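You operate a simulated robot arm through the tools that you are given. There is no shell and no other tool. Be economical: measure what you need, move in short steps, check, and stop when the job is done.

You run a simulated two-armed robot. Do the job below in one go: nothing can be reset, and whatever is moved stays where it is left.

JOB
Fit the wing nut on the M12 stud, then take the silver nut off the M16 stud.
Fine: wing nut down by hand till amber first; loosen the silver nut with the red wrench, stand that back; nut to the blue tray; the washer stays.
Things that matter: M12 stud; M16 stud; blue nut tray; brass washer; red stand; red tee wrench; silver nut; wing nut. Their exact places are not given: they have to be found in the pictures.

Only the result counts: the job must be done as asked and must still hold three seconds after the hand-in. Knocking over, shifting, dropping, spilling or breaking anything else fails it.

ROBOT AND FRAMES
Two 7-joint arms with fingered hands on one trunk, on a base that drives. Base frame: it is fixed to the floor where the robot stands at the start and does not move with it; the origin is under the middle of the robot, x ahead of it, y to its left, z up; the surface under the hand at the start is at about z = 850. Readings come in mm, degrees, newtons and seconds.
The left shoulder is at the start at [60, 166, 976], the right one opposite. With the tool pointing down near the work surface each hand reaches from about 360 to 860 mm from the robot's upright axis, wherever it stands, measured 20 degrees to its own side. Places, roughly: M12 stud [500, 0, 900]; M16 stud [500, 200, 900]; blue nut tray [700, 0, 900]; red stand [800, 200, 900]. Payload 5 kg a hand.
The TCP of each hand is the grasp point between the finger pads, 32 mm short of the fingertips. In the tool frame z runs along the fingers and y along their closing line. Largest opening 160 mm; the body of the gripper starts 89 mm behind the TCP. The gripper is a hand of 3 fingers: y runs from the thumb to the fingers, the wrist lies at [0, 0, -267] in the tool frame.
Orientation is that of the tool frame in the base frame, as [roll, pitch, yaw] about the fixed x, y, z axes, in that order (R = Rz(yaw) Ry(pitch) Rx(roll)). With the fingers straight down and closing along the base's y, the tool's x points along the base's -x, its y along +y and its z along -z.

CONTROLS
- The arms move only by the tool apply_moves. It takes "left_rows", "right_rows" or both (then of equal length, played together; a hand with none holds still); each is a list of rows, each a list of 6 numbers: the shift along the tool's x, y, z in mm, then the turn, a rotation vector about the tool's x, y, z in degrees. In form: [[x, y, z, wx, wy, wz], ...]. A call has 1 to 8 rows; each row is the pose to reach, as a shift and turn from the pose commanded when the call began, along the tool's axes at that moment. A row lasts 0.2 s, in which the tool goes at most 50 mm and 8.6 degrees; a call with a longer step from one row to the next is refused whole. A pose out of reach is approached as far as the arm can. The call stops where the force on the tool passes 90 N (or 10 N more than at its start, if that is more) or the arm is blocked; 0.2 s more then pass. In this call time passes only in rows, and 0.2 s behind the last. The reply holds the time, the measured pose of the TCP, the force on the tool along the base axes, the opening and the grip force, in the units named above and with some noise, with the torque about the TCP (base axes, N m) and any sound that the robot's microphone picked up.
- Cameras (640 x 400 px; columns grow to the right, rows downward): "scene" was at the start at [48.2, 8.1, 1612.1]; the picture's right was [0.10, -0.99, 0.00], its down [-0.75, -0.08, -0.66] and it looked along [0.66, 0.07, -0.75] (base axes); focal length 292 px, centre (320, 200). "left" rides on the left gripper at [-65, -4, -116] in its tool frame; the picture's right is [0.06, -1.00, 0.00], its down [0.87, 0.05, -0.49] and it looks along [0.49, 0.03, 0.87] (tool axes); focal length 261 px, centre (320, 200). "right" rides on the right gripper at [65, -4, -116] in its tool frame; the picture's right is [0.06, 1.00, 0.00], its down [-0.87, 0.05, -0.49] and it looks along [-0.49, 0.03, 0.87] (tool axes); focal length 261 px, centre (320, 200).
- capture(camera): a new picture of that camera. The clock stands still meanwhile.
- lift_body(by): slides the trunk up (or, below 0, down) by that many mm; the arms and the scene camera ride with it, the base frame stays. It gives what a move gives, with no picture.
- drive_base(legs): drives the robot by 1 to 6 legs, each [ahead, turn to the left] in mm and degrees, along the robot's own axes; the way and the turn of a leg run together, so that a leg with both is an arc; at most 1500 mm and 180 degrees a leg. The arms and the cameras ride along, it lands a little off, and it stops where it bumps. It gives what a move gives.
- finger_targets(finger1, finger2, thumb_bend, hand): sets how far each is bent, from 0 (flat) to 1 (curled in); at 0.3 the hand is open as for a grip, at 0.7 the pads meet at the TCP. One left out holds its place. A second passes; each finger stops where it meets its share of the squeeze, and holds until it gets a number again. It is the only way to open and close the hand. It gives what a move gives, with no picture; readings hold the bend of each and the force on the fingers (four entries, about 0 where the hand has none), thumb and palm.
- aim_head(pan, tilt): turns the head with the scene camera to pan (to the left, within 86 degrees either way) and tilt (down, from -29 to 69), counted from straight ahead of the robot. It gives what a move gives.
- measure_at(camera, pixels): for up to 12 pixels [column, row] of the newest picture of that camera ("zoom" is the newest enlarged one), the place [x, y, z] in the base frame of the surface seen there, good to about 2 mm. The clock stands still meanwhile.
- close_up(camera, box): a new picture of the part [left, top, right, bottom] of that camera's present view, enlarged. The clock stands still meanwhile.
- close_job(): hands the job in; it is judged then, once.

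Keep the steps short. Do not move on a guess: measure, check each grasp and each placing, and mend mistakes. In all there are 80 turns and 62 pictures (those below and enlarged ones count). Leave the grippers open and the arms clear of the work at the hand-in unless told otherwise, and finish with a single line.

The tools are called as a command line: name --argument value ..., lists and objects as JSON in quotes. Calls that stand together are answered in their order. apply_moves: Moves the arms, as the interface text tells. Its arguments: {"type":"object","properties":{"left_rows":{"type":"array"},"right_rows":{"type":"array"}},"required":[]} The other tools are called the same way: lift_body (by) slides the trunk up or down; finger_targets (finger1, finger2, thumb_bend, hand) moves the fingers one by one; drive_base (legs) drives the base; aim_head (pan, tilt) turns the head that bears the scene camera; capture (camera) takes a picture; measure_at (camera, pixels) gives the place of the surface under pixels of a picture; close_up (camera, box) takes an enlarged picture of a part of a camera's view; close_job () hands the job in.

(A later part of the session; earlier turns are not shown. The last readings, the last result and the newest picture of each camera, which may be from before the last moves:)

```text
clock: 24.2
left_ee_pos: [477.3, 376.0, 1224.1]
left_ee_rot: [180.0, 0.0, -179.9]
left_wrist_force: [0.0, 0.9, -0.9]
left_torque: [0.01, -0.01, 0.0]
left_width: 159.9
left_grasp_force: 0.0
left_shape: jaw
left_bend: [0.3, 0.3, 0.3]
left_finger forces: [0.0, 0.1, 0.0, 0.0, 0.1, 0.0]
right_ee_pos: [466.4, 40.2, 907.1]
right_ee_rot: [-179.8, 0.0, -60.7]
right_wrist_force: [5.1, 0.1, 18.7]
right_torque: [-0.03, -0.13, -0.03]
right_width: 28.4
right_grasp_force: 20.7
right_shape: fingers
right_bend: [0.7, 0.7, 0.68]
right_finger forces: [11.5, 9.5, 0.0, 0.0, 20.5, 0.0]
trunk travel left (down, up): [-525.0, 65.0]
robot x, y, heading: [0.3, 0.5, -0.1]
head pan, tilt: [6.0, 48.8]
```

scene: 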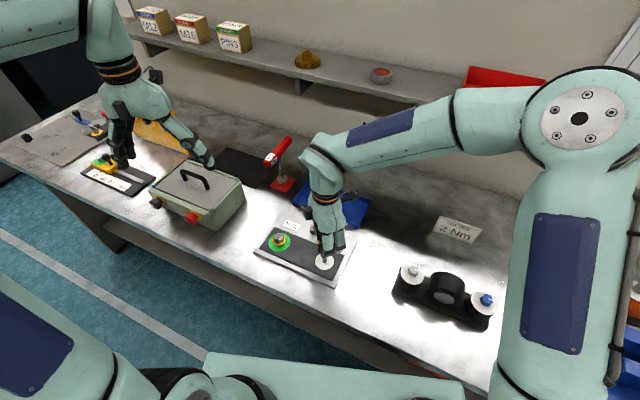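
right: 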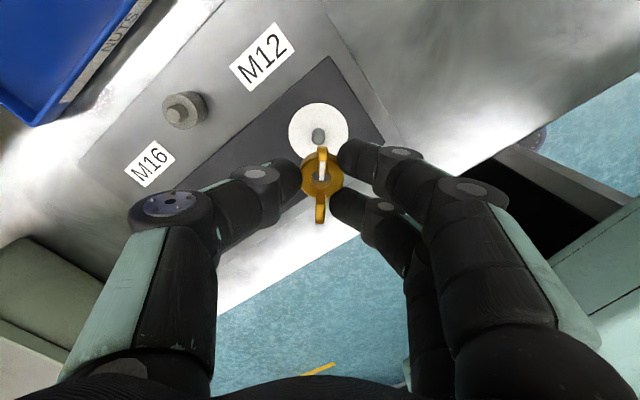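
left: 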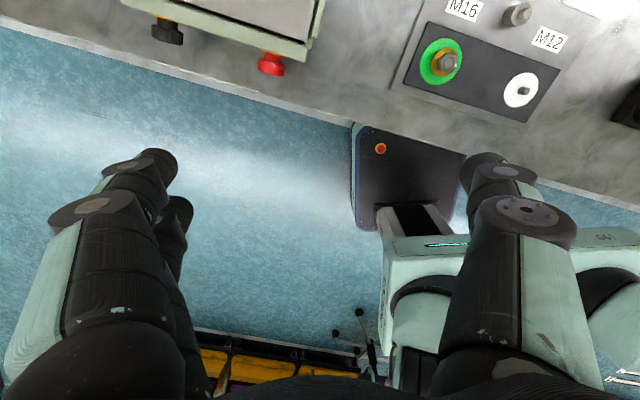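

Contact: 18.7 N at TCP 907. I'll ease a touch and start turning clockwise (+tool z) 68°.

apply_moves --right_rows '[[0, 0, -0.7, 0, 0, 8.5], [0, 0, -0.6, 0, 0, 17], [0, 0, -0.5, 0, 0, 25.5], [0, 0, -0.5, 0, 0, 34], [0, 0, -0.4, 0, 0, 42.5], [0, 0, -0.4, 0, 0, 51], [0, 0, -0.3, 0, 0, 59.5], [0, 0, -0.3, 0, 0, 68]]'

close_up --camera "right" --box '[270, 110, 370, 220]'

```text
clock: 26.0
left_ee_pos: [477.3, 376.7, 1223.0]
left_ee_rot: [180.0, -0.1, 180.0]
left_wrist_force: [0.0, -0.5, 0.3]
left_torque: [0.0, -0.02, -0.04]
left_width: 159.9
left_grasp_force: 0.1
left_shape: jaw
left_bend: [0.3, 0.3, 0.3]
left_finger forces: [0.0, 0.0, 0.1, 0.1, 0.0, 0.1]
right_ee_pos: [465.5, 38.7, 906.2]
right_ee_rot: [-179.9, 0.0, -128.7]
right_wrist_force: [11.4, 0.5, 6.9]
right_torque: [-0.04, -0.35, 0.02]
right_width: 28.5
right_grasp_force: 19.4
right_shape: fingers
right_bend: [0.7, 0.71, 0.68]
right_finger forces: [7.5, 10.1, 0.0, 0.0, 20.9, 0.1]
trunk travel left (down, up): [-525.0, 65.0]
robot x, y, heading: [-2.1, 0.5, 0.2]
head pan, tilt: [6.0, 48.8]
```

```text
3.64 times, centred on (320, 165) of right
```

zoom: 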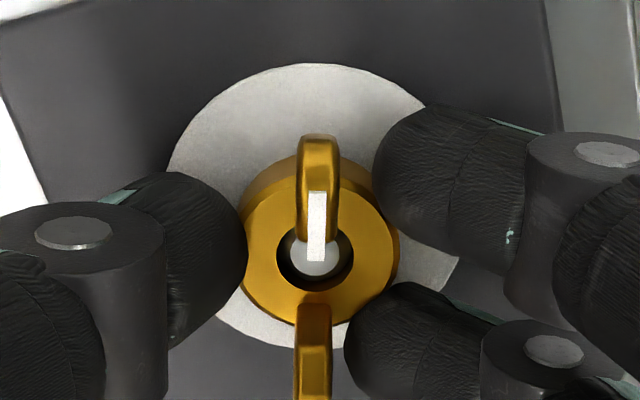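

The nut turned with the hand and there's no sign of slip. A sideways force of 11 N says to shift about 1.2 mm in +x. I'll continue turning with that correction and a slow descent.

apply_moves --right_rows '[[-0.3, -0.4, 0.05, 0, 0, 8.5], [-0.75, -0.94, 0.1, 0, 0, 17], [-0.75, -0.94, 0.13, 0, 0, 25.5], [-0.75, -0.94, 0.17, 0, 0, 34], [-0.75, -0.94, 0.2, 0, 0, 42.5], [-0.75, -0.94, 0.25, 0, 0, 51], [-0.75, -0.94, 0.3, 0, 0, 59.5], [-0.75, -0.94, 0.35, 0, 0, 68]]'

apply_moves --right_rows '[[0, 0, 0.05, 0, 0, 8.5], [0, 0, 0.1, 0, 0, 17], [0, 0, 0.13, 0, 0, 25.5], [0, 0, 0.17, 0, 0, 34], [0, 0, 0.2, 0, 0, 42.5], [0, 0, 0.25, 0, 0, 51], [0, 0, 0.3, 0, 0, 59.5], [0, 0, 0.35, 0, 0, 68]]'

close_up --camera "right" --box '[270, 110, 370, 220]'

```text
clock: 27.8
left_ee_pos: [477.2, 376.4, 1223.0]
left_ee_rot: [-179.9, 0.0, -180.0]
left_wrist_force: [-0.7, 0.0, -0.6]
left_torque: [-0.06, -0.01, -0.01]
left_width: 160.0
left_grasp_force: 0.0
left_shape: jaw
left_bend: [0.3, 0.3, 0.3]
left_finger forces: [0.0, 0.0, 0.0, 0.0, 0.1, 0.1]
right_ee_pos: [465.9, 37.6, 906.5]
right_ee_rot: [-179.9, -0.1, 163.2]
right_wrist_force: [4.3, -4.0, -1.1]
right_torque: [-0.15, -0.11, 0.02]
right_width: 28.4
right_grasp_force: 17.4
right_shape: fingers
right_bend: [0.7, 0.7, 0.68]
right_finger forces: [8.3, 10.1, 0.0, 0.1, 16.0, 0.0]
trunk travel left (down, up): [-525.0, 65.0]
robot x, y, heading: [0.6, 0.1, -0.3]
head pan, tilt: [6.0, 48.8]
```

```text
clock: 29.6
left_ee_pos: [476.6, 375.9, 1223.6]
left_ee_rot: [-180.0, 0.0, 179.9]
left_wrist_force: [0.3, -0.6, 0.4]
left_torque: [0.02, -0.01, -0.01]
left_width: 159.9
left_grasp_force: 0.0
left_shape: jaw
left_bend: [0.3, 0.3, 0.3]
left_finger forces: [0.0, 0.1, 0.2, 0.1, 0.0, 0.1]
right_ee_pos: [465.9, 39.8, 907.4]
right_ee_rot: [180.0, 0.0, 95.2]
right_wrist_force: [-4.7, -5.4, 1.9]
right_torque: [-0.14, 0.12, 0.48]
right_width: 27.1
right_grasp_force: 17.3
right_shape: fingers
right_bend: [0.7, 0.7, 0.68]
right_finger forces: [9.4, 6.1, 0.0, 0.1, 19.6, 0.1]
trunk travel left (down, up): [-525.0, 65.0]
robot x, y, heading: [-0.2, -2.5, 0.0]
head pan, tilt: [6.0, 48.8]
```

```text
3.64 times, centred on (320, 165) of right
```

zoom: 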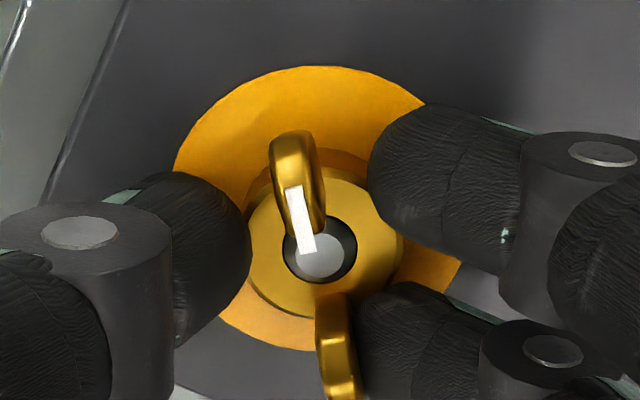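

The disc turned amber and torque rose to 0.48 N m, so the wing nut is down. I'll stop, open the fingers and lift away.

finger_targets --hand "right" --finger1 0.56 --finger2 0.56 --thumb_bend 0.56

apply_moves --right_rows '[[0, 0, -30, 0, 0, 0], [0, 0, -70, 0, 0, 0], [0, 0, -115, 0, 0, 0], [0, 0, -160, 0, 0, 0], [0, 0, -200, 0, 0, 0]]'

close_up --camera "right" --box '[220, 60, 420, 220]'

```text
clock: 30.6
left_ee_pos: [476.7, 377.3, 1223.9]
left_ee_rot: [-179.9, 0.0, 180.0]
left_wrist_force: [-0.2, -0.1, 0.4]
left_torque: [-0.01, 0.02, -0.01]
left_width: 159.8
left_grasp_force: 0.1
left_shape: jaw
left_bend: [0.3, 0.3, 0.3]
left_finger forces: [0.2, 0.0, 0.0, 0.0, 0.0, 0.1]
right_ee_pos: [466.6, 40.3, 907.0]
right_ee_rot: [179.9, -0.2, 95.5]
right_wrist_force: [2.8, 3.3, 15.5]
right_torque: [0.11, 0.02, -0.05]
right_width: 59.6
right_grasp_force: 7.9
right_shape: fingers
right_bend: [0.56, 0.56, 0.57]
right_finger forces: [2.5, 3.5, 0.0, 0.1, 9.6, 0.0]
trunk travel left (down, up): [-525.0, 65.0]
robot x, y, heading: [0.7, -5.3, -0.1]
head pan, tilt: [6.0, 48.8]
```

```text
clock: 31.8
left_ee_pos: [477.1, 375.9, 1223.5]
left_ee_rot: [180.0, 0.1, -179.9]
left_wrist_force: [-0.3, -0.6, -0.5]
left_torque: [0.02, 0.02, -0.01]
left_width: 159.7
left_grasp_force: 0.1
left_shape: jaw
left_bend: [0.3, 0.3, 0.3]
left_finger forces: [0.1, 0.0, 0.0, 0.1, 0.0, 0.0]
right_ee_pos: [467.2, 39.1, 1108.3]
right_ee_rot: [180.0, 0.0, 95.3]
right_wrist_force: [-0.4, 0.0, 0.2]
right_torque: [0.0, -0.02, -0.01]
right_width: 62.8
right_grasp_force: 0.0
right_shape: fingers
right_bend: [0.56, 0.56, 0.56]
right_finger forces: [0.0, 0.1, 0.0, 0.1, 0.0, 0.0]
trunk travel left (down, up): [-525.0, 65.0]
robot x, y, heading: [3.0, -0.4, -0.0]
head pan, tilt: [6.0, 48.8]
```

```text
2.50 times, centred on (320, 140) of right
```

zoom: 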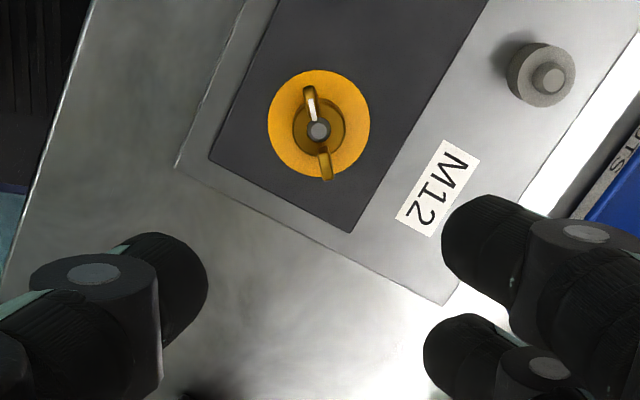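

The disc is still amber and the wing nut is seated. Next I'll park the right arm to the right and bring the left hand above the tee wrench bar (centre ≈ (773,215)), turned to close across the bar.

apply_moves --left_rows '[[-37, -20, 5, 0, 0, 3], [-74, -40, 10, 0, 0, 6], [-111, -60, 25, 0, 0, 9], [-148, -80, 40, 0, 0, 12], [-185, -100, 55, 0, 0, 15], [-222, -120, 75, 0, 0, 18], [-260, -140, 95, 0, 0, 20.5], [-295, -160, 115, 0, 0, 20.5]]' --right_rows '[[0, 0, -40, 0, 0, -8], [-35, -3, -60, 0, 0, -16], [-75, -6, -80, 0, 0, -24], [-115, -10, -90, 0, 0, -32], [-155, -15, -95, 0, 0, -40], [-190, -20, -100, 0, 0, -48], [-225, -22, -100, 0, 0, -56], [-260, -24, -100, 0, 0, -64]]'

capture --camera "left"

capture --camera "scene"

```text
clock: 33.6
left_ee_pos: [775.4, 217.4, 1109.3]
left_ee_rot: [-179.9, -0.2, 159.4]
left_wrist_force: [0.0, -0.1, 0.6]
left_torque: [-0.02, 0.01, 0.04]
left_width: 159.8
left_grasp_force: 0.1
left_shape: jaw
left_bend: [0.3, 0.3, 0.3]
left_finger forces: [0.0, 0.1, 0.0, 0.0, 0.0, 0.1]
right_ee_pos: [468.6, -221.0, 1203.4]
right_ee_rot: [180.0, -0.3, 159.5]
right_wrist_force: [0.2, -0.2, -0.1]
right_torque: [0.02, 0.02, -0.02]
right_width: 62.7
right_grasp_force: 0.0
right_shape: fingers
right_bend: [0.56, 0.56, 0.56]
right_finger forces: [0.0, 0.1, 0.1, 0.0, 0.0, 0.0]
trunk travel left (down, up): [-525.0, 65.0]
robot x, y, heading: [2.0, -1.9, 0.1]
head pan, tilt: [6.0, 48.8]
```

```text
36 pictures are left
```

left: 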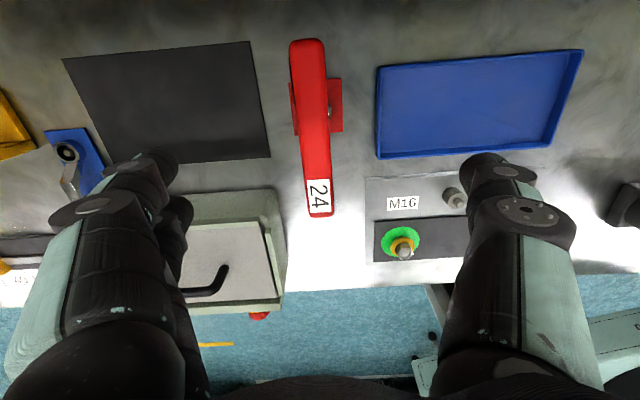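

```text
35 pictures are left
```

scene: 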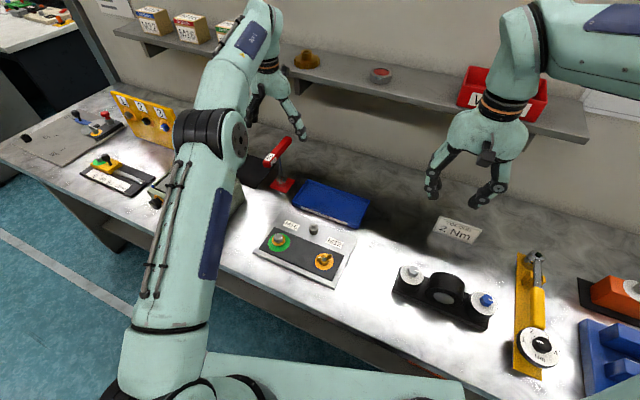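

The wrench bar runs from (307,42) to (320,212) in the left picture. I'll measure its ends, sides and the stand.

measure_at --camera "left" --pixels '[[307, 45], [319, 205], [300, 120], [330, 120], [313, 120], [294, 60], [324, 60], [337, 110], [340, 82], [340, 128], [331, 108], [403, 252]]'

close_up --camera "left" --box '[270, 30, 430, 280]'

```text
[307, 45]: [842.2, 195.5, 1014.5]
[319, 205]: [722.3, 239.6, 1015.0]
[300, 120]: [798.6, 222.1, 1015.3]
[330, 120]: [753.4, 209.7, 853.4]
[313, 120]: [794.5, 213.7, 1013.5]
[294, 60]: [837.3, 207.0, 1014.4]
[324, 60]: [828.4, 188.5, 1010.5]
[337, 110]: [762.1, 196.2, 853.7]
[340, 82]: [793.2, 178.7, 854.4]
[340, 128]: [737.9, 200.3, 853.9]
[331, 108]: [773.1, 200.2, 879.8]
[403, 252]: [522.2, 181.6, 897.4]
```

```text
1.60 times, centred on (350, 155) of left
```

zoom: 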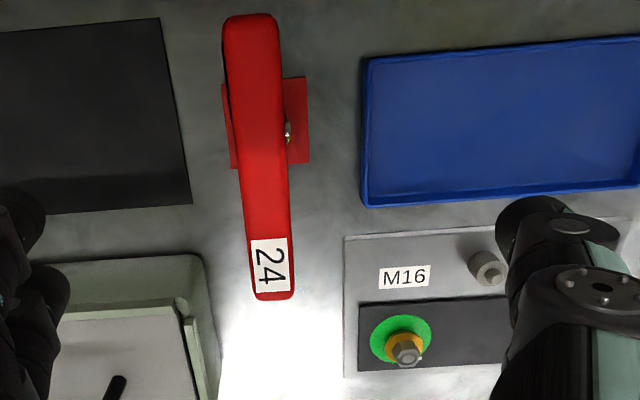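

The bar's centre is near (778.5,218), top z≈1014, about 20 mm wide, direction about -20°. I'll lower the hand to z≈1003 around the bar centre and close.

apply_moves --left_rows '[[-2.6, 1.6, 45, 0, 0, 0], [-2.6, 1.6, 85, 0, 0, 0], [-2.6, 1.6, 106, 0, 0, 0]]'

finger_targets --hand "left" --finger1 0.7 --finger2 0.7 --thumb_bend 0.7

capture --camera "left"

```text
clock: 34.4
left_ee_pos: [776.8, 218.3, 1004.0]
left_ee_rot: [180.0, 0.0, 159.4]
left_wrist_force: [-0.2, 0.6, 0.6]
left_torque: [-0.04, -0.01, 0.0]
left_width: 159.9
left_grasp_force: 0.0
left_shape: jaw
left_bend: [0.3, 0.3, 0.3]
left_finger forces: [0.1, 0.0, 0.1, 0.0, 0.1, 0.0]
right_ee_pos: [467.1, -219.1, 1204.3]
right_ee_rot: [-179.9, 0.0, 159.3]
right_wrist_force: [0.4, -0.4, -0.6]
right_torque: [-0.01, 0.01, 0.01]
right_width: 63.0
right_grasp_force: 0.1
right_shape: fingers
right_bend: [0.56, 0.56, 0.56]
right_finger forces: [0.1, 0.1, 0.1, 0.1, 0.1, 0.1]
trunk travel left (down, up): [-525.0, 65.0]
robot x, y, heading: [3.2, -3.9, -0.0]
head pan, tilt: [6.0, 48.8]
```

```text
clock: 35.4
left_ee_pos: [776.7, 218.1, 1003.6]
left_ee_rot: [-180.0, 0.0, 159.6]
left_wrist_force: [0.5, 0.2, 1.0]
left_torque: [-0.03, 0.01, 0.02]
left_width: 22.6
left_grasp_force: 6.3
left_shape: fingers
left_bend: [0.67, 0.67, 0.68]
left_finger forces: [2.8, 2.8, 0.0, 0.0, 6.4, 0.1]
right_ee_pos: [466.9, -218.6, 1205.2]
right_ee_rot: [-180.0, 0.0, 159.4]
right_wrist_force: [-0.2, -0.4, -0.5]
right_torque: [-0.01, 0.03, -0.02]
right_width: 62.9
right_grasp_force: 0.0
right_shape: fingers
right_bend: [0.56, 0.56, 0.56]
right_finger forces: [0.0, 0.1, 0.0, 0.0, 0.0, 0.1]
trunk travel left (down, up): [-525.0, 65.0]
robot x, y, heading: [-0.7, 2.1, 0.1]
head pan, tilt: [6.0, 48.8]
```

```text
33 pictures are left
```

left: 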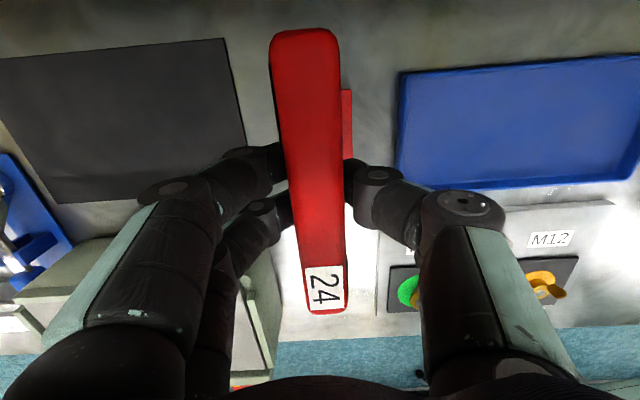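

The bar is between the pads (2.8+2.8 vs 6.4 N). I'll squeeze firmly and evenly, then lift 30 mm to see whether it comes off the stand's post.

finger_targets --hand "left" --finger1 0.78 --finger2 0.78 --thumb_bend 0.88

apply_moves --left_rows '[[0, 0, -10, 0, 0, 0], [0, 0, -30, 0, 0, 0], [0, 0, -60, 0, 0, 0], [0, 0, -90, 0, 0, 0]]'

capture --camera "scene"

```text
clock: 36.4
left_ee_pos: [776.9, 217.3, 1004.3]
left_ee_rot: [-180.0, 0.0, 159.5]
left_wrist_force: [-2.9, -3.2, -4.0]
left_torque: [-0.36, 0.28, 0.04]
left_width: 5.8
left_grasp_force: 29.1
left_shape: fingers
left_bend: [0.75, 0.75, 0.78]
left_finger forces: [11.3, 16.1, 0.0, 0.0, 31.2, 0.0]
right_ee_pos: [466.8, -219.9, 1204.6]
right_ee_rot: [-179.9, 0.0, 159.5]
right_wrist_force: [1.2, -0.3, 0.3]
right_torque: [0.01, 0.02, 0.01]
right_width: 63.0
right_grasp_force: 0.0
right_shape: fingers
right_bend: [0.56, 0.56, 0.56]
right_finger forces: [0.1, 0.0, 0.1, 0.0, 0.0, 0.0]
trunk travel left (down, up): [-525.0, 65.0]
robot x, y, heading: [2.0, 2.3, 0.1]
head pan, tilt: [6.0, 48.8]
```

```text
clock: 37.4
left_ee_pos: [776.0, 219.3, 1092.6]
left_ee_rot: [180.0, 0.0, 159.5]
left_wrist_force: [0.3, -0.4, -3.3]
left_torque: [-0.04, 0.04, 0.02]
left_width: 2.5
left_grasp_force: 1.5
left_shape: fingers
left_bend: [0.76, 0.76, 0.8]
left_finger forces: [0.3, 3.5, 0.0, 0.0, 0.1, 0.0]
right_ee_pos: [466.7, -218.7, 1204.8]
right_ee_rot: [-179.9, 0.0, 159.5]
right_wrist_force: [0.4, 0.2, 0.6]
right_torque: [0.04, 0.03, 0.0]
right_width: 62.8
right_grasp_force: 0.1
right_shape: fingers
right_bend: [0.56, 0.56, 0.56]
right_finger forces: [0.0, 0.0, 0.0, 0.0, 0.0, 0.0]
trunk travel left (down, up): [-525.0, 65.0]
robot x, y, heading: [0.9, 4.7, 0.3]
head pan, tilt: [6.0, 48.8]
```

```text
32 pictures are left
```

scene: 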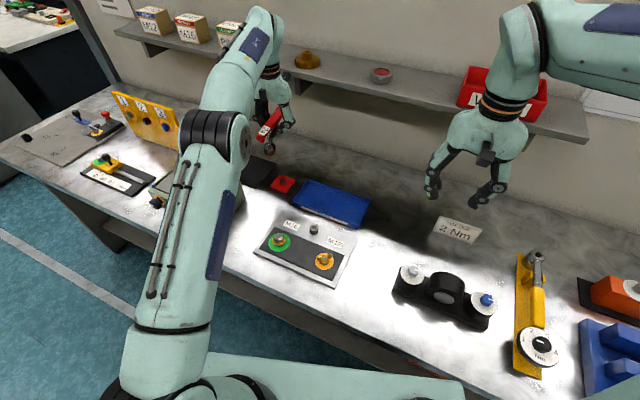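

The wrench is off the stand (3.3 N weight), but the grip force dropped and the width is 2.5 mm, so the fingers may have slid under the bar. I'll look closely.

close_up --camera "scene" --box '[235, 70, 315, 170]'

capture --camera "left"

```text
4.00 times, centred on (275, 120) of scene
```

zoom: 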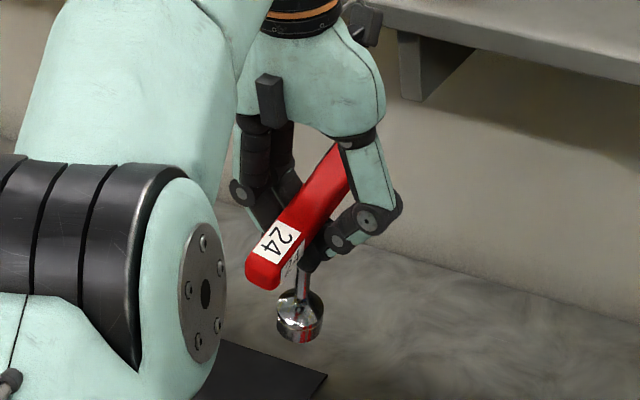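

```text
30 pictures are left
```

left: 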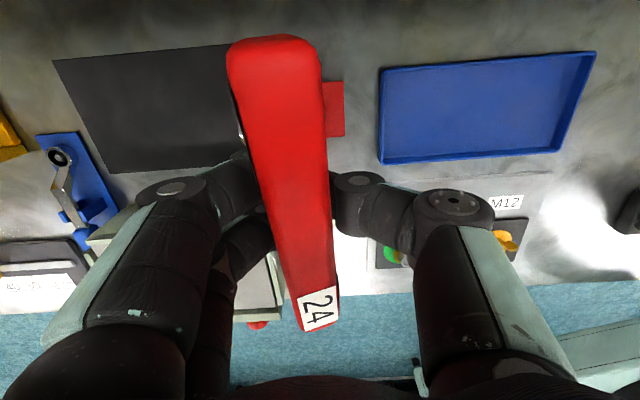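

The bar is sitting on top of the curled fingers with the shaft below, so the squeeze slid it toward the palm. It hangs, but that's no good for turning. I'll measure how the wrench hangs before putting it back on the stand to regrip.

measure_at --camera "zoom" --pixels '[[300, 305], [300, 330], [302, 280], [282, 320], [320, 318], [265, 275], [330, 165], [335, 150], [262, 250], [310, 200]]'

measure_at --camera "left" --pixels '[[275, 45], [320, 320], [245, 70], [310, 70], [285, 180], [262, 180], [325, 180], [333, 95], [334, 130], [300, 290]]'

close_up --camera "scene" --box '[255, 120, 305, 200]'

```text
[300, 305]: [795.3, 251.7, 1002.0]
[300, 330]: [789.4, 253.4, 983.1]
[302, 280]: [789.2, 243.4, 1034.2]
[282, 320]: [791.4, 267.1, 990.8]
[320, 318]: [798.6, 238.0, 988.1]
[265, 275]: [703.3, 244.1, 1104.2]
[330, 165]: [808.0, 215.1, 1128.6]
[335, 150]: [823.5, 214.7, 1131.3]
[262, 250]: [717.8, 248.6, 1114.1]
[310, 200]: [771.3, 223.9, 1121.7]
```

```text
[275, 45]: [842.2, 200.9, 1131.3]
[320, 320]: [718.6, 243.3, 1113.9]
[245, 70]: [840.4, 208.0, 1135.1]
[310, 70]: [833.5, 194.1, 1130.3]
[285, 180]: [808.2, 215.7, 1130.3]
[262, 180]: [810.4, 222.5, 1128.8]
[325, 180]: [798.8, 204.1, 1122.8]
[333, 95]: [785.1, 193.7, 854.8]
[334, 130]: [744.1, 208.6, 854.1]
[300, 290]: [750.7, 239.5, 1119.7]
```

```text
5.00 times, centred on (280, 160) of scene
```

zoom: 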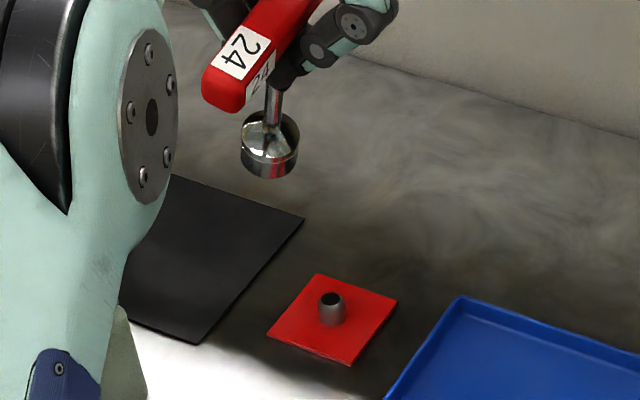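

The thumb has pushed the shaft between the two fingers, so the wrench leans about 17°, but it's trapped and won't fall. Easing the thumb back to 0.73 and the fingers to 0.72 should let it hang upright. I'll also measure the stand's post.

measure_at --camera "zoom" --pixels '[[331, 300], [322, 310], [342, 310], [332, 318], [317, 275], [396, 300], [350, 363], [268, 337]]'

finger_targets --hand "left" --finger1 0.72 --finger2 0.72 --thumb_bend 0.73

close_up --camera "scene" --box '[235, 80, 315, 200]'

```text
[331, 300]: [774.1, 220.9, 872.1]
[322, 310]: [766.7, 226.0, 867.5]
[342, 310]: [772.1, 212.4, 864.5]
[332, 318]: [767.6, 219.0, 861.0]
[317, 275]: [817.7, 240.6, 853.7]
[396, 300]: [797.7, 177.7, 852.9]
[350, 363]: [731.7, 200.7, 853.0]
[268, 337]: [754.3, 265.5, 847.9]
```

```text
clock: 38.4
left_ee_pos: [777.2, 218.2, 1092.8]
left_ee_rot: [180.0, 0.0, 159.4]
left_wrist_force: [-0.1, 0.0, 0.3]
left_torque: [-0.06, 0.02, 0.0]
left_width: 5.4
left_grasp_force: 3.9
left_shape: fingers
left_bend: [0.72, 0.72, 0.73]
left_finger forces: [2.3, 3.1, 0.0, 0.0, 2.2, 0.0]
right_ee_pos: [467.8, -218.6, 1204.5]
right_ee_rot: [-179.9, 0.0, 159.4]
right_wrist_force: [0.4, -0.6, -0.8]
right_torque: [0.01, 0.02, 0.0]
right_width: 62.9
right_grasp_force: 0.2
right_shape: fingers
right_bend: [0.56, 0.56, 0.56]
right_finger forces: [0.1, 0.0, 0.0, 0.1, 0.0, 0.1]
trunk travel left (down, up): [-525.0, 65.0]
robot x, y, heading: [2.0, -1.2, 0.0]
head pan, tilt: [6.0, 48.8]
```

```text
3.33 times, centred on (275, 140) of scene
```

zoom: 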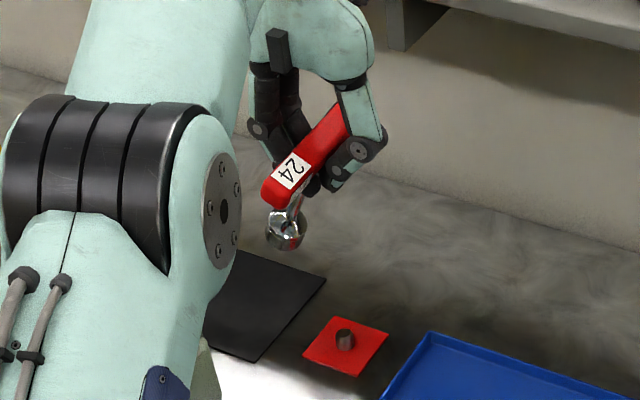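

measure_at --camera "zoom" --pixels '[[278, 230], [297, 230], [285, 245], [297, 205], [272, 190], [340, 115], [310, 150], [270, 222], [300, 240], [290, 215]]'

capture --camera "left"

```text
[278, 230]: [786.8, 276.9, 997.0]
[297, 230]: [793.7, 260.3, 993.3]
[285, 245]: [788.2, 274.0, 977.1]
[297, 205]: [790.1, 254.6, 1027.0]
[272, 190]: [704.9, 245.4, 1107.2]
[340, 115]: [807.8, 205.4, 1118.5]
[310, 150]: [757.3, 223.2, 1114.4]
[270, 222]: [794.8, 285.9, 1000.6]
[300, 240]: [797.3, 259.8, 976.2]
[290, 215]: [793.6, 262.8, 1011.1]
```

```text
27 pictures are left
```

left: 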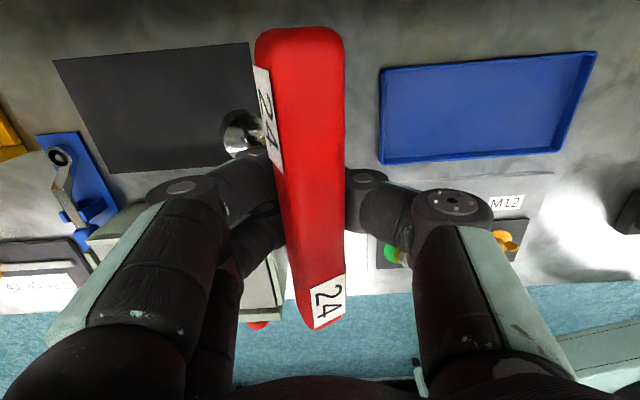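

The wrench leans about 24.5° purely about the bar axis, socket toward the finger side. The hold is firm, so I'll tilt the hand +24.5° about tool x to bring the shaft vertical, then check before lowering onto the post (776,220).

apply_moves --left_rows '[[0, -2, 0, 5, 0, 0], [0, -4, 0, 10, 0, 0], [0, -6, 0, 15, 0, 0], [0, -6, 0, 20, 0, 0], [0, -6, 0, 24.5, 0, 0]]'

close_up --camera "scene" --box '[235, 80, 315, 200]'

```text
clock: 39.6
left_ee_pos: [753.6, 182.7, 1091.9]
left_ee_rot: [-155.4, 0.7, 159.7]
left_wrist_force: [-0.3, 0.6, -3.1]
left_torque: [-0.07, 0.04, 0.01]
left_width: 6.3
left_grasp_force: 3.8
left_shape: fingers
left_bend: [0.72, 0.71, 0.73]
left_finger forces: [2.8, 2.8, 0.1, 0.0, 1.1, 0.1]
left hand out of reach, approached as far as the arm can: row 2, 3, 4, 5
right_ee_pos: [467.9, -215.2, 1203.3]
right_ee_rot: [-179.8, 0.0, 159.6]
right_wrist_force: [-0.4, 1.3, -0.1]
right_torque: [-0.14, 0.01, 0.02]
right_width: 62.8
right_grasp_force: 0.0
right_shape: fingers
right_bend: [0.56, 0.56, 0.56]
right_finger forces: [0.0, 0.0, 0.1, 0.0, 0.0, 0.0]
trunk travel left (down, up): [-525.0, 65.0]
robot x, y, heading: [2.2, -1.8, 0.1]
head pan, tilt: [6.0, 48.8]
```

```text
3.33 times, centred on (275, 140) of scene
```

zoom: 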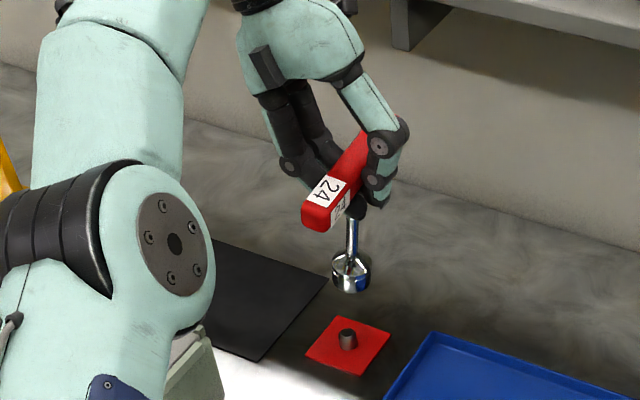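

The shaft is vertical now, but the tilted hand can't reach back over the stand. The M16 nut is nearer, and once seated on it the socket will be held upright so I can regrip properly. I'll measure the hanging socket, then the nut.

measure_at --camera "zoom" --pixels '[[350, 222], [352, 250], [335, 275], [367, 275], [350, 290], [334, 268], [369, 268], [310, 225], [355, 140], [325, 185], [365, 145], [347, 283]]'

close_up --camera "scene" --box '[255, 222, 305, 262]'

measure_at --camera "zoom" --pixels '[[320, 180], [320, 150], [320, 240], [280, 200], [360, 200], [230, 210], [400, 210], [320, 130], [320, 290], [345, 190], [300, 190], [320, 220]]'

```text
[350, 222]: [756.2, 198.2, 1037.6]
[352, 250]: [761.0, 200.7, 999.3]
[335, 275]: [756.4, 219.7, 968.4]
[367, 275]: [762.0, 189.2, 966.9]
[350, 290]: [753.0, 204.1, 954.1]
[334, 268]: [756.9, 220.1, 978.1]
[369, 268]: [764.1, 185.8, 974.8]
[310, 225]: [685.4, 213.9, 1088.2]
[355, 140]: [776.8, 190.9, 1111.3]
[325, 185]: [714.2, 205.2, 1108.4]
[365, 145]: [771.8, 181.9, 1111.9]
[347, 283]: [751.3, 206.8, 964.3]
```

```text
10.00 times, centred on (280, 242) of scene
```

zoom: 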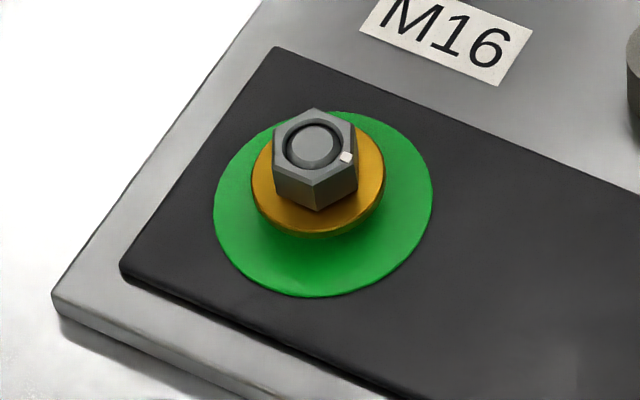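

```text
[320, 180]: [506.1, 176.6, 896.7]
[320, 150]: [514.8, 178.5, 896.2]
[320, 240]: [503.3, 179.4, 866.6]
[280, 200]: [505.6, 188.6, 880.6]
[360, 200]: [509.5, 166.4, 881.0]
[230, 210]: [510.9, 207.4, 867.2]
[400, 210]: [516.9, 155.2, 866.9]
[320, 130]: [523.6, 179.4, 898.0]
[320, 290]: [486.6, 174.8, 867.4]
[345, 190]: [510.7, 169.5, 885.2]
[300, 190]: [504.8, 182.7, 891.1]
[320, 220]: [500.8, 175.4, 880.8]
```

The M16 nut's axis is near (514.5,179.5), top z≈897, washer top 881. The socket hangs at about (767,206), bottom z≈955. I'll carry the wrench toward the nut at this height, add 5° of tilt to straighten the last lean, and stop short to re-check.

apply_moves --left_rows '[[30, -12.1, 5.5, 0, 0, 0], [63, -25.4, 11.6, 1, 0, 0], [98, -39.6, 18.1, 2, 0, 0], [133, -53.7, 24.5, 3, 0, 0], [168, -67.9, 31, 4, 0, 0], [195, -78.8, 36, 5, 0, 0]]'

close_up --camera "scene" --box '[225, 120, 345, 260]'

```text
clock: 41.0
left_ee_pos: [542.6, 166.1, 1095.0]
left_ee_rot: [-150.5, 0.0, 159.5]
left_wrist_force: [-0.6, 0.6, -3.1]
left_torque: [-0.03, 0.0, 0.0]
left_width: 6.1
left_grasp_force: 3.5
left_shape: fingers
left_bend: [0.72, 0.71, 0.73]
left_finger forces: [3.0, 3.0, 0.0, 0.0, 1.1, 0.0]
right_ee_pos: [468.0, -218.6, 1204.2]
right_ee_rot: [180.0, 0.0, 159.5]
right_wrist_force: [0.0, -1.7, -0.8]
right_torque: [-0.02, 0.02, 0.02]
right_width: 62.8
right_grasp_force: 0.0
right_shape: fingers
right_bend: [0.56, 0.56, 0.56]
right_finger forces: [0.0, 0.0, 0.0, 0.0, 0.1, 0.1]
trunk travel left (down, up): [-525.0, 65.0]
robot x, y, heading: [3.0, 0.8, 0.1]
head pan, tilt: [6.0, 48.8]
```

```text
2.86 times, centred on (285, 190) of scene
```

zoom: 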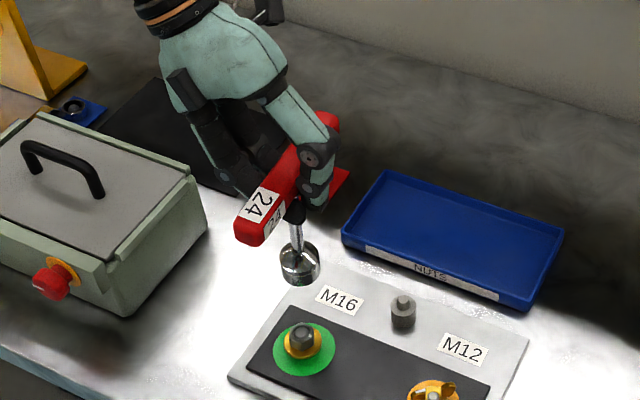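

Now I'll measure the socket and shaft in this view.

measure_at --camera "zoom" --pixels '[[299, 220], [298, 235], [281, 262], [319, 262], [300, 280], [300, 262], [300, 285], [250, 238], [290, 160], [265, 190], [245, 215], [303, 345]]'

capture --camera "left"

```text
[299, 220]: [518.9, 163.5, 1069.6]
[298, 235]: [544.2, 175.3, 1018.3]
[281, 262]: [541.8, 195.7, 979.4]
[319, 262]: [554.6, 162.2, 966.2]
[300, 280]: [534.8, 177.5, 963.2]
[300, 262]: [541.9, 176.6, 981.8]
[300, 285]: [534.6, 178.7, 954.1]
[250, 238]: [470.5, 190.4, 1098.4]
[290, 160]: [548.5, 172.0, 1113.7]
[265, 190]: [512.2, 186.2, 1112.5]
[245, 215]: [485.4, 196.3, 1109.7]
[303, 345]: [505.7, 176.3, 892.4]
```

```text
23 pictures are left
```

left: 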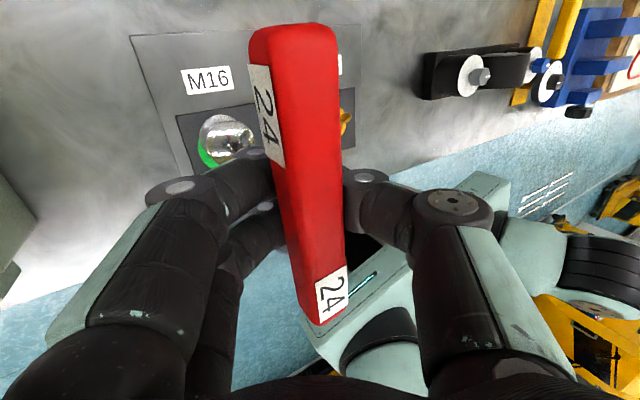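

The socket is at about (549.5,181), bottom z≈953, leaning about 4°. I'll straighten by 4° more, move it over the nut, and come down to about 12 mm above it.

apply_moves --left_rows '[[16, -2, 1.1, 2, 0, 0], [32.2, -4, 2.2, 4, 0, 0], [32.2, 6, 19, 4, 0, 0], [32.2, 15.7, 37, 4, 0, 0]]'

close_up --camera "scene" --box '[235, 160, 335, 270]'

```text
clock: 42.0
left_ee_pos: [510.9, 175.0, 1054.6]
left_ee_rot: [-146.5, 0.0, 159.5]
left_wrist_force: [-1.3, -0.2, -2.9]
left_torque: [0.0, 0.02, -0.01]
left_width: 6.6
left_grasp_force: 3.1
left_shape: fingers
left_bend: [0.72, 0.71, 0.73]
left_finger forces: [3.1, 2.8, 0.1, 0.0, 0.9, 0.0]
right_ee_pos: [467.0, -218.7, 1204.1]
right_ee_rot: [180.0, 0.0, 159.4]
right_wrist_force: [-0.6, 0.3, 0.5]
right_torque: [-0.01, -0.01, -0.03]
right_width: 63.1
right_grasp_force: 0.0
right_shape: fingers
right_bend: [0.56, 0.56, 0.56]
right_finger forces: [0.0, 0.1, 0.0, 0.0, 0.1, 0.0]
trunk travel left (down, up): [-525.0, 65.0]
robot x, y, heading: [2.4, 2.2, -0.2]
head pan, tilt: [6.0, 48.8]
```

```text
3.64 times, centred on (285, 215) of scene
```

zoom: 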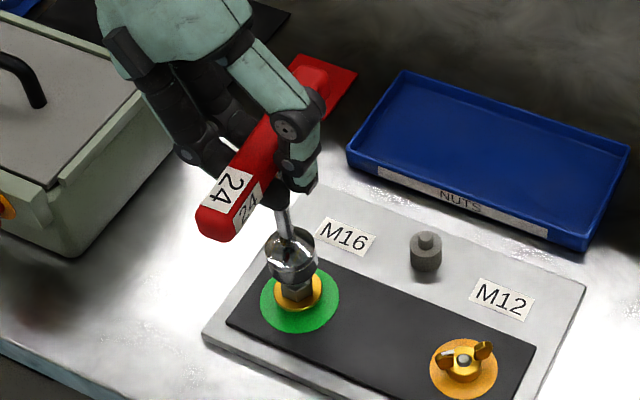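

measure_at --camera "zoom" --pixels '[[282, 212], [286, 228], [268, 258], [315, 252], [291, 265], [293, 278], [270, 268], [313, 268], [295, 290], [205, 215], [235, 165], [265, 125]]'

close_up --camera "left" --box '[160, 60, 360, 220]'

```text
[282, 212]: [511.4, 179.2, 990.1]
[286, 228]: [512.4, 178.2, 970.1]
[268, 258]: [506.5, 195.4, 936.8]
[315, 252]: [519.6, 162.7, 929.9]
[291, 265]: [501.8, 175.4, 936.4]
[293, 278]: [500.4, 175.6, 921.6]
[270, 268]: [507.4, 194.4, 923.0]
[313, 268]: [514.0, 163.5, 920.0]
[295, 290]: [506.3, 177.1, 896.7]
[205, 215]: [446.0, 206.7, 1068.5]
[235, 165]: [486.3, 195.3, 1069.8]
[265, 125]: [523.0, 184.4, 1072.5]
```

```text
2.50 times, centred on (260, 140) of left
```

zoom: 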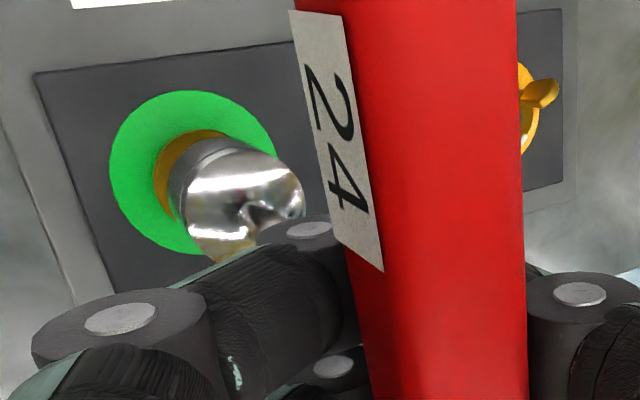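

The socket is centred on (515.5,181), upright, bottom about 17 mm above the nut top. I'll lower with a tiny correction until I feel contact.

apply_moves --left_rows '[[0.4, 4, 9.3, 0, 0, 0], [0.4, 6.3, 12.6, 0, 0, 0], [0.4, 7.9, 15.1, 0, 0, 0], [0.4, 9.6, 17.6, 0, 0, 0]]'

close_up --camera "scene" --box '[235, 160, 335, 270]'

```text
clock: 43.0
left_ee_pos: [508.0, 170.2, 1034.3]
left_ee_rot: [-146.6, -0.1, 159.5]
left_wrist_force: [-0.6, -0.9, -3.9]
left_torque: [-0.04, 0.0, 0.0]
left_width: 6.4
left_grasp_force: 3.4
left_shape: fingers
left_bend: [0.72, 0.71, 0.73]
left_finger forces: [3.0, 2.9, 0.0, 0.0, 1.2, 0.0]
right_ee_pos: [467.2, -218.3, 1203.9]
right_ee_rot: [-180.0, 0.0, 159.4]
right_wrist_force: [0.6, 0.4, 0.3]
right_torque: [0.0, 0.0, 0.0]
right_width: 63.0
right_grasp_force: 0.1
right_shape: fingers
right_bend: [0.56, 0.56, 0.56]
right_finger forces: [0.0, 0.1, 0.0, 0.1, 0.0, 0.1]
trunk travel left (down, up): [-525.0, 65.0]
robot x, y, heading: [-0.9, 0.4, 0.3]
head pan, tilt: [6.0, 48.8]
```

```text
3.64 times, centred on (285, 215) of scene
```

zoom: 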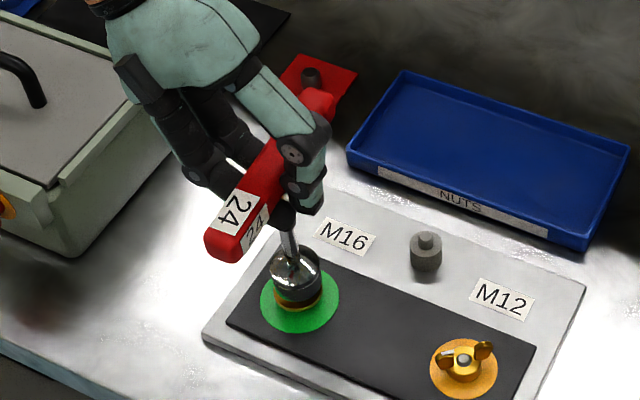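

measure_at --camera "zoom" --pixels '[[290, 240], [275, 285], [320, 278], [296, 280], [297, 292], [298, 297], [273, 275], [321, 268], [298, 303], [245, 205], [270, 155]]'

close_up --camera "scene" --box '[262, 220, 302, 260]'

```text
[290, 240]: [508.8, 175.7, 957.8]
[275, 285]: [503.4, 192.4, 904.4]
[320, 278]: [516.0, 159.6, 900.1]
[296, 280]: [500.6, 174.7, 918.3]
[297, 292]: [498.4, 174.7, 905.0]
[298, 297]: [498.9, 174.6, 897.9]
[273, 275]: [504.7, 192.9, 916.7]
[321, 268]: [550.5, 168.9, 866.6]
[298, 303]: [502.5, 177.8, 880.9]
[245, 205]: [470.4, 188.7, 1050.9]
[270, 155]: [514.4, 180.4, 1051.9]
```

```text
10.00 times, centred on (282, 240) of scene
```

zoom: 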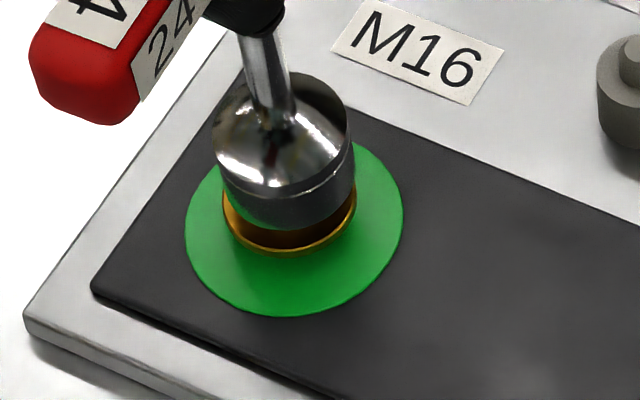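

The socket's rim is right at the nut top (≈896) and centred. I'll press down 3 mm and turn counter-clockwise about the stud axis in small steps to let the hex drop in.

apply_moves --left_rows '[[0, 1.1, 1.7, 0, 0, 0], [0, 2.2, 3.3, 0, 0, 0], [-1.4, 2.6, 3.2, 0, -4.4, -6.7], [-2.7, 3.0, 3.1, 0, -8.8, -13.3], [-4, 3.3, 3.0, 0, -13.2, -20]]'

close_up --camera "scene" --box '[235, 160, 335, 270]'

```text
clock: 44.2
left_ee_pos: [515.3, 170.6, 1029.5]
left_ee_rot: [-146.5, -0.1, -176.4]
left_wrist_force: [19.1, -0.5, 1.2]
left_torque: [-0.04, -0.37, -0.36]
left_width: 4.6
left_grasp_force: 11.8
left_shape: fingers
left_bend: [0.72, 0.72, 0.73]
left_finger forces: [19.4, 3.6, 0.0, 0.0, 0.9, 0.1]
right_ee_pos: [469.2, -218.9, 1203.9]
right_ee_rot: [179.9, -0.1, 159.4]
right_wrist_force: [0.7, -0.1, -0.8]
right_torque: [0.01, 0.01, -0.04]
right_width: 62.9
right_grasp_force: 0.1
right_shape: fingers
right_bend: [0.56, 0.56, 0.56]
right_finger forces: [0.0, 0.1, 0.0, 0.0, 0.0, 0.1]
trunk travel left (down, up): [-525.0, 65.0]
robot x, y, heading: [3.7, -0.7, 0.1]
head pan, tilt: [6.0, 48.8]
```

```text
3.64 times, centred on (285, 215) of scene
```

zoom: 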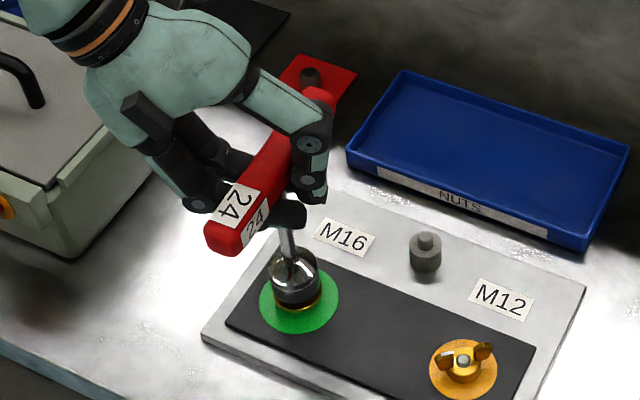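

The bar resisted when the hand turned 24° (19 N, -0.36 N m), so the socket has probably engaged the hex. I'll measure its depth.

measure_at --camera "zoom" --pixels '[[297, 296], [297, 302], [275, 285], [318, 282], [290, 238], [297, 310], [245, 205], [215, 225], [280, 145], [320, 95]]'

```text
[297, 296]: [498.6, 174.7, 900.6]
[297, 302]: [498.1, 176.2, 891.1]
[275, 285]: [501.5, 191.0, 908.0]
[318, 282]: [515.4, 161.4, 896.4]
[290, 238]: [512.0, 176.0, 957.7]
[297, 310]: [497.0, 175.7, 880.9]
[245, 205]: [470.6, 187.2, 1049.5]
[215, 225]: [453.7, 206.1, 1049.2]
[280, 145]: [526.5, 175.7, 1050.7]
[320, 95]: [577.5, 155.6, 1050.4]
```

The socket is about 7 mm down over the hex (rim ≈890). I'll turn the hand back to unload, press down 6 mm more, and look.

apply_moves --left_rows '[[1, 0.3, -0.2, 0, 4.4, 6.7], [2, 0.7, -0.4, 0, 8.8, 13.3], [2.9, 1, -0.7, 0, 13.2, 20], [2.9, 2.6, 1.8, 0, 13.2, 20], [2.9, 4.3, 4.3, 0, 13.2, 20]]'

close_up --camera "scene" --box '[235, 160, 335, 270]'

measure_at --camera "zoom" --pixels '[[297, 298], [297, 304], [297, 308], [275, 290], [318, 286], [290, 240], [245, 205], [280, 145]]'

```text
clock: 45.4
left_ee_pos: [511.9, 171.7, 1023.1]
left_ee_rot: [-146.5, 0.1, 159.4]
left_wrist_force: [16.6, -2.6, 9.4]
left_torque: [0.0, -0.36, -0.1]
left_width: 4.1
left_grasp_force: 9.2
left_shape: fingers
left_bend: [0.73, 0.72, 0.73]
left_finger forces: [18.7, 0.0, 0.0, 0.0, 0.0, 0.0]
right_ee_pos: [468.5, -220.1, 1203.4]
right_ee_rot: [180.0, 0.0, 159.3]
right_wrist_force: [0.2, -0.1, -0.4]
right_torque: [-0.02, -0.05, -0.01]
right_width: 62.9
right_grasp_force: 0.0
right_shape: fingers
right_bend: [0.56, 0.56, 0.56]
right_finger forces: [0.1, 0.0, 0.0, 0.0, 0.1, 0.1]
trunk travel left (down, up): [-525.0, 65.0]
robot x, y, heading: [-2.8, 2.9, -0.0]
head pan, tilt: [6.0, 48.8]
```

```text
3.64 times, centred on (285, 215) of scene
```

zoom: 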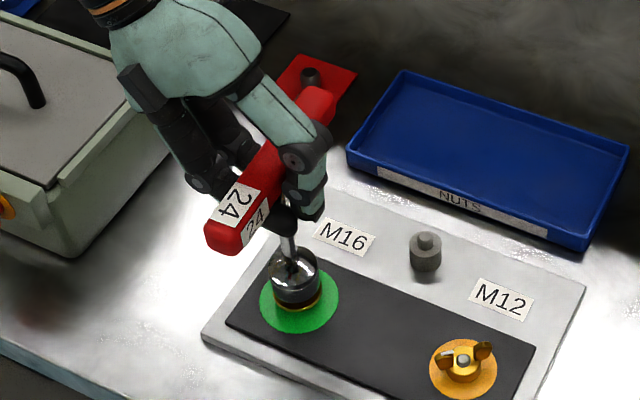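

```text
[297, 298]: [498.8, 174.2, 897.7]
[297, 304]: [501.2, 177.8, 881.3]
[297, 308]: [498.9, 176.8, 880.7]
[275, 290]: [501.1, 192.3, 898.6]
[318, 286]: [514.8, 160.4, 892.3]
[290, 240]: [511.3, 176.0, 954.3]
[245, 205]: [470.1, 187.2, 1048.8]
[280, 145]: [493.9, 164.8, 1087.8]
```

The socket is seated (rim ≈889, bar top 1049) and stands on the nut by itself. I'll open the left hand, withdraw along its own axis, and straighten it above the stud.

finger_targets --hand "left" --finger1 0.4 --finger2 0.4 --thumb_bend 0.4

apply_moves --left_rows '[[0, 0, -30, 0, 0, 0], [0, 0, -65, 0, 0, 0], [0, 0, -105, 0, 0, 0], [0, 0, -150, 0, 0, 0], [0, -15, -142, -8.4, 0, 0], [0, -31, -134, -16.8, 0, 0], [0.2, -47, -122, -25.2, 0, 0], [0.3, -63, -112, -33.5, 0, 0]]'

capture --camera "scene"

```text
clock: 46.4
left_ee_pos: [509.9, 172.6, 1022.9]
left_ee_rot: [-146.5, 0.0, 159.6]
left_wrist_force: [0.1, 0.2, 0.3]
left_torque: [0.01, 0.0, 0.01]
left_width: 127.6
left_grasp_force: 0.0
left_shape: fingers
left_bend: [0.4, 0.4, 0.4]
left_finger forces: [0.0, 0.0, 0.0, 0.0, 0.0, 0.1]
right_ee_pos: [467.2, -218.2, 1204.2]
right_ee_rot: [-180.0, 0.1, 159.4]
right_wrist_force: [0.1, -0.4, -0.1]
right_torque: [0.01, 0.01, -0.02]
right_width: 62.9
right_grasp_force: 0.0
right_shape: fingers
right_bend: [0.56, 0.56, 0.56]
right_finger forces: [0.0, 0.0, 0.1, 0.0, 0.0, 0.1]
trunk travel left (down, up): [-525.0, 65.0]
robot x, y, heading: [-1.7, 1.0, 0.0]
head pan, tilt: [6.0, 48.8]
```

```text
clock: 48.2
left_ee_pos: [514.7, 181.4, 1151.1]
left_ee_rot: [179.8, 0.0, 159.6]
left_wrist_force: [-0.1, -0.7, 0.5]
left_torque: [0.0, -0.01, 0.02]
left_width: 127.9
left_grasp_force: 0.1
left_shape: fingers
left_bend: [0.4, 0.4, 0.4]
left_finger forces: [0.0, 0.0, 0.0, 0.1, 0.0, 0.0]
right_ee_pos: [466.7, -220.0, 1203.8]
right_ee_rot: [180.0, 0.0, 159.4]
right_wrist_force: [-0.3, -0.7, -0.7]
right_torque: [0.0, -0.02, -0.02]
right_width: 62.9
right_grasp_force: 0.0
right_shape: fingers
right_bend: [0.56, 0.56, 0.56]
right_finger forces: [0.1, 0.0, 0.0, 0.1, 0.0, 0.1]
trunk travel left (down, up): [-525.0, 65.0]
robot x, y, heading: [-0.2, -3.0, -0.0]
head pan, tilt: [6.0, 48.8]
```

```text
16 pictures are left
```

scene: 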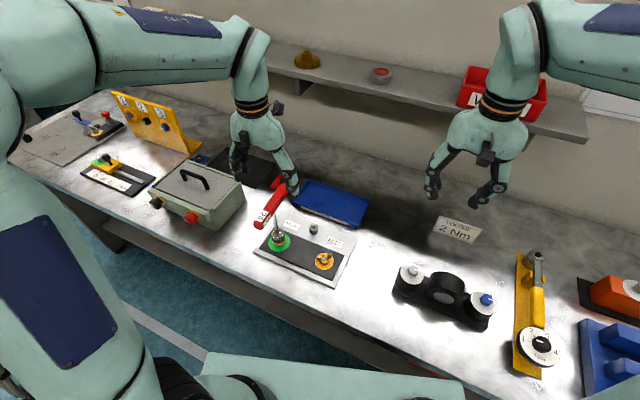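

The wrench stands upright on the nut. I'll measure the bar ends in this picture before positioning for the turn.

measure_at --camera "scene" --pixels '[[259, 219], [264, 222], [283, 186], [286, 190], [272, 204], [270, 207], [278, 228], [279, 240]]'

```text
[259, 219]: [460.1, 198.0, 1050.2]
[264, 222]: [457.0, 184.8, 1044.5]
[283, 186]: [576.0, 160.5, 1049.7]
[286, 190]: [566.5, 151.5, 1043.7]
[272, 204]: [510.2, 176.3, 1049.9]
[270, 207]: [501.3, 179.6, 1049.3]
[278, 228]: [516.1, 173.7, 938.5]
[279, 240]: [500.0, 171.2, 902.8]
```

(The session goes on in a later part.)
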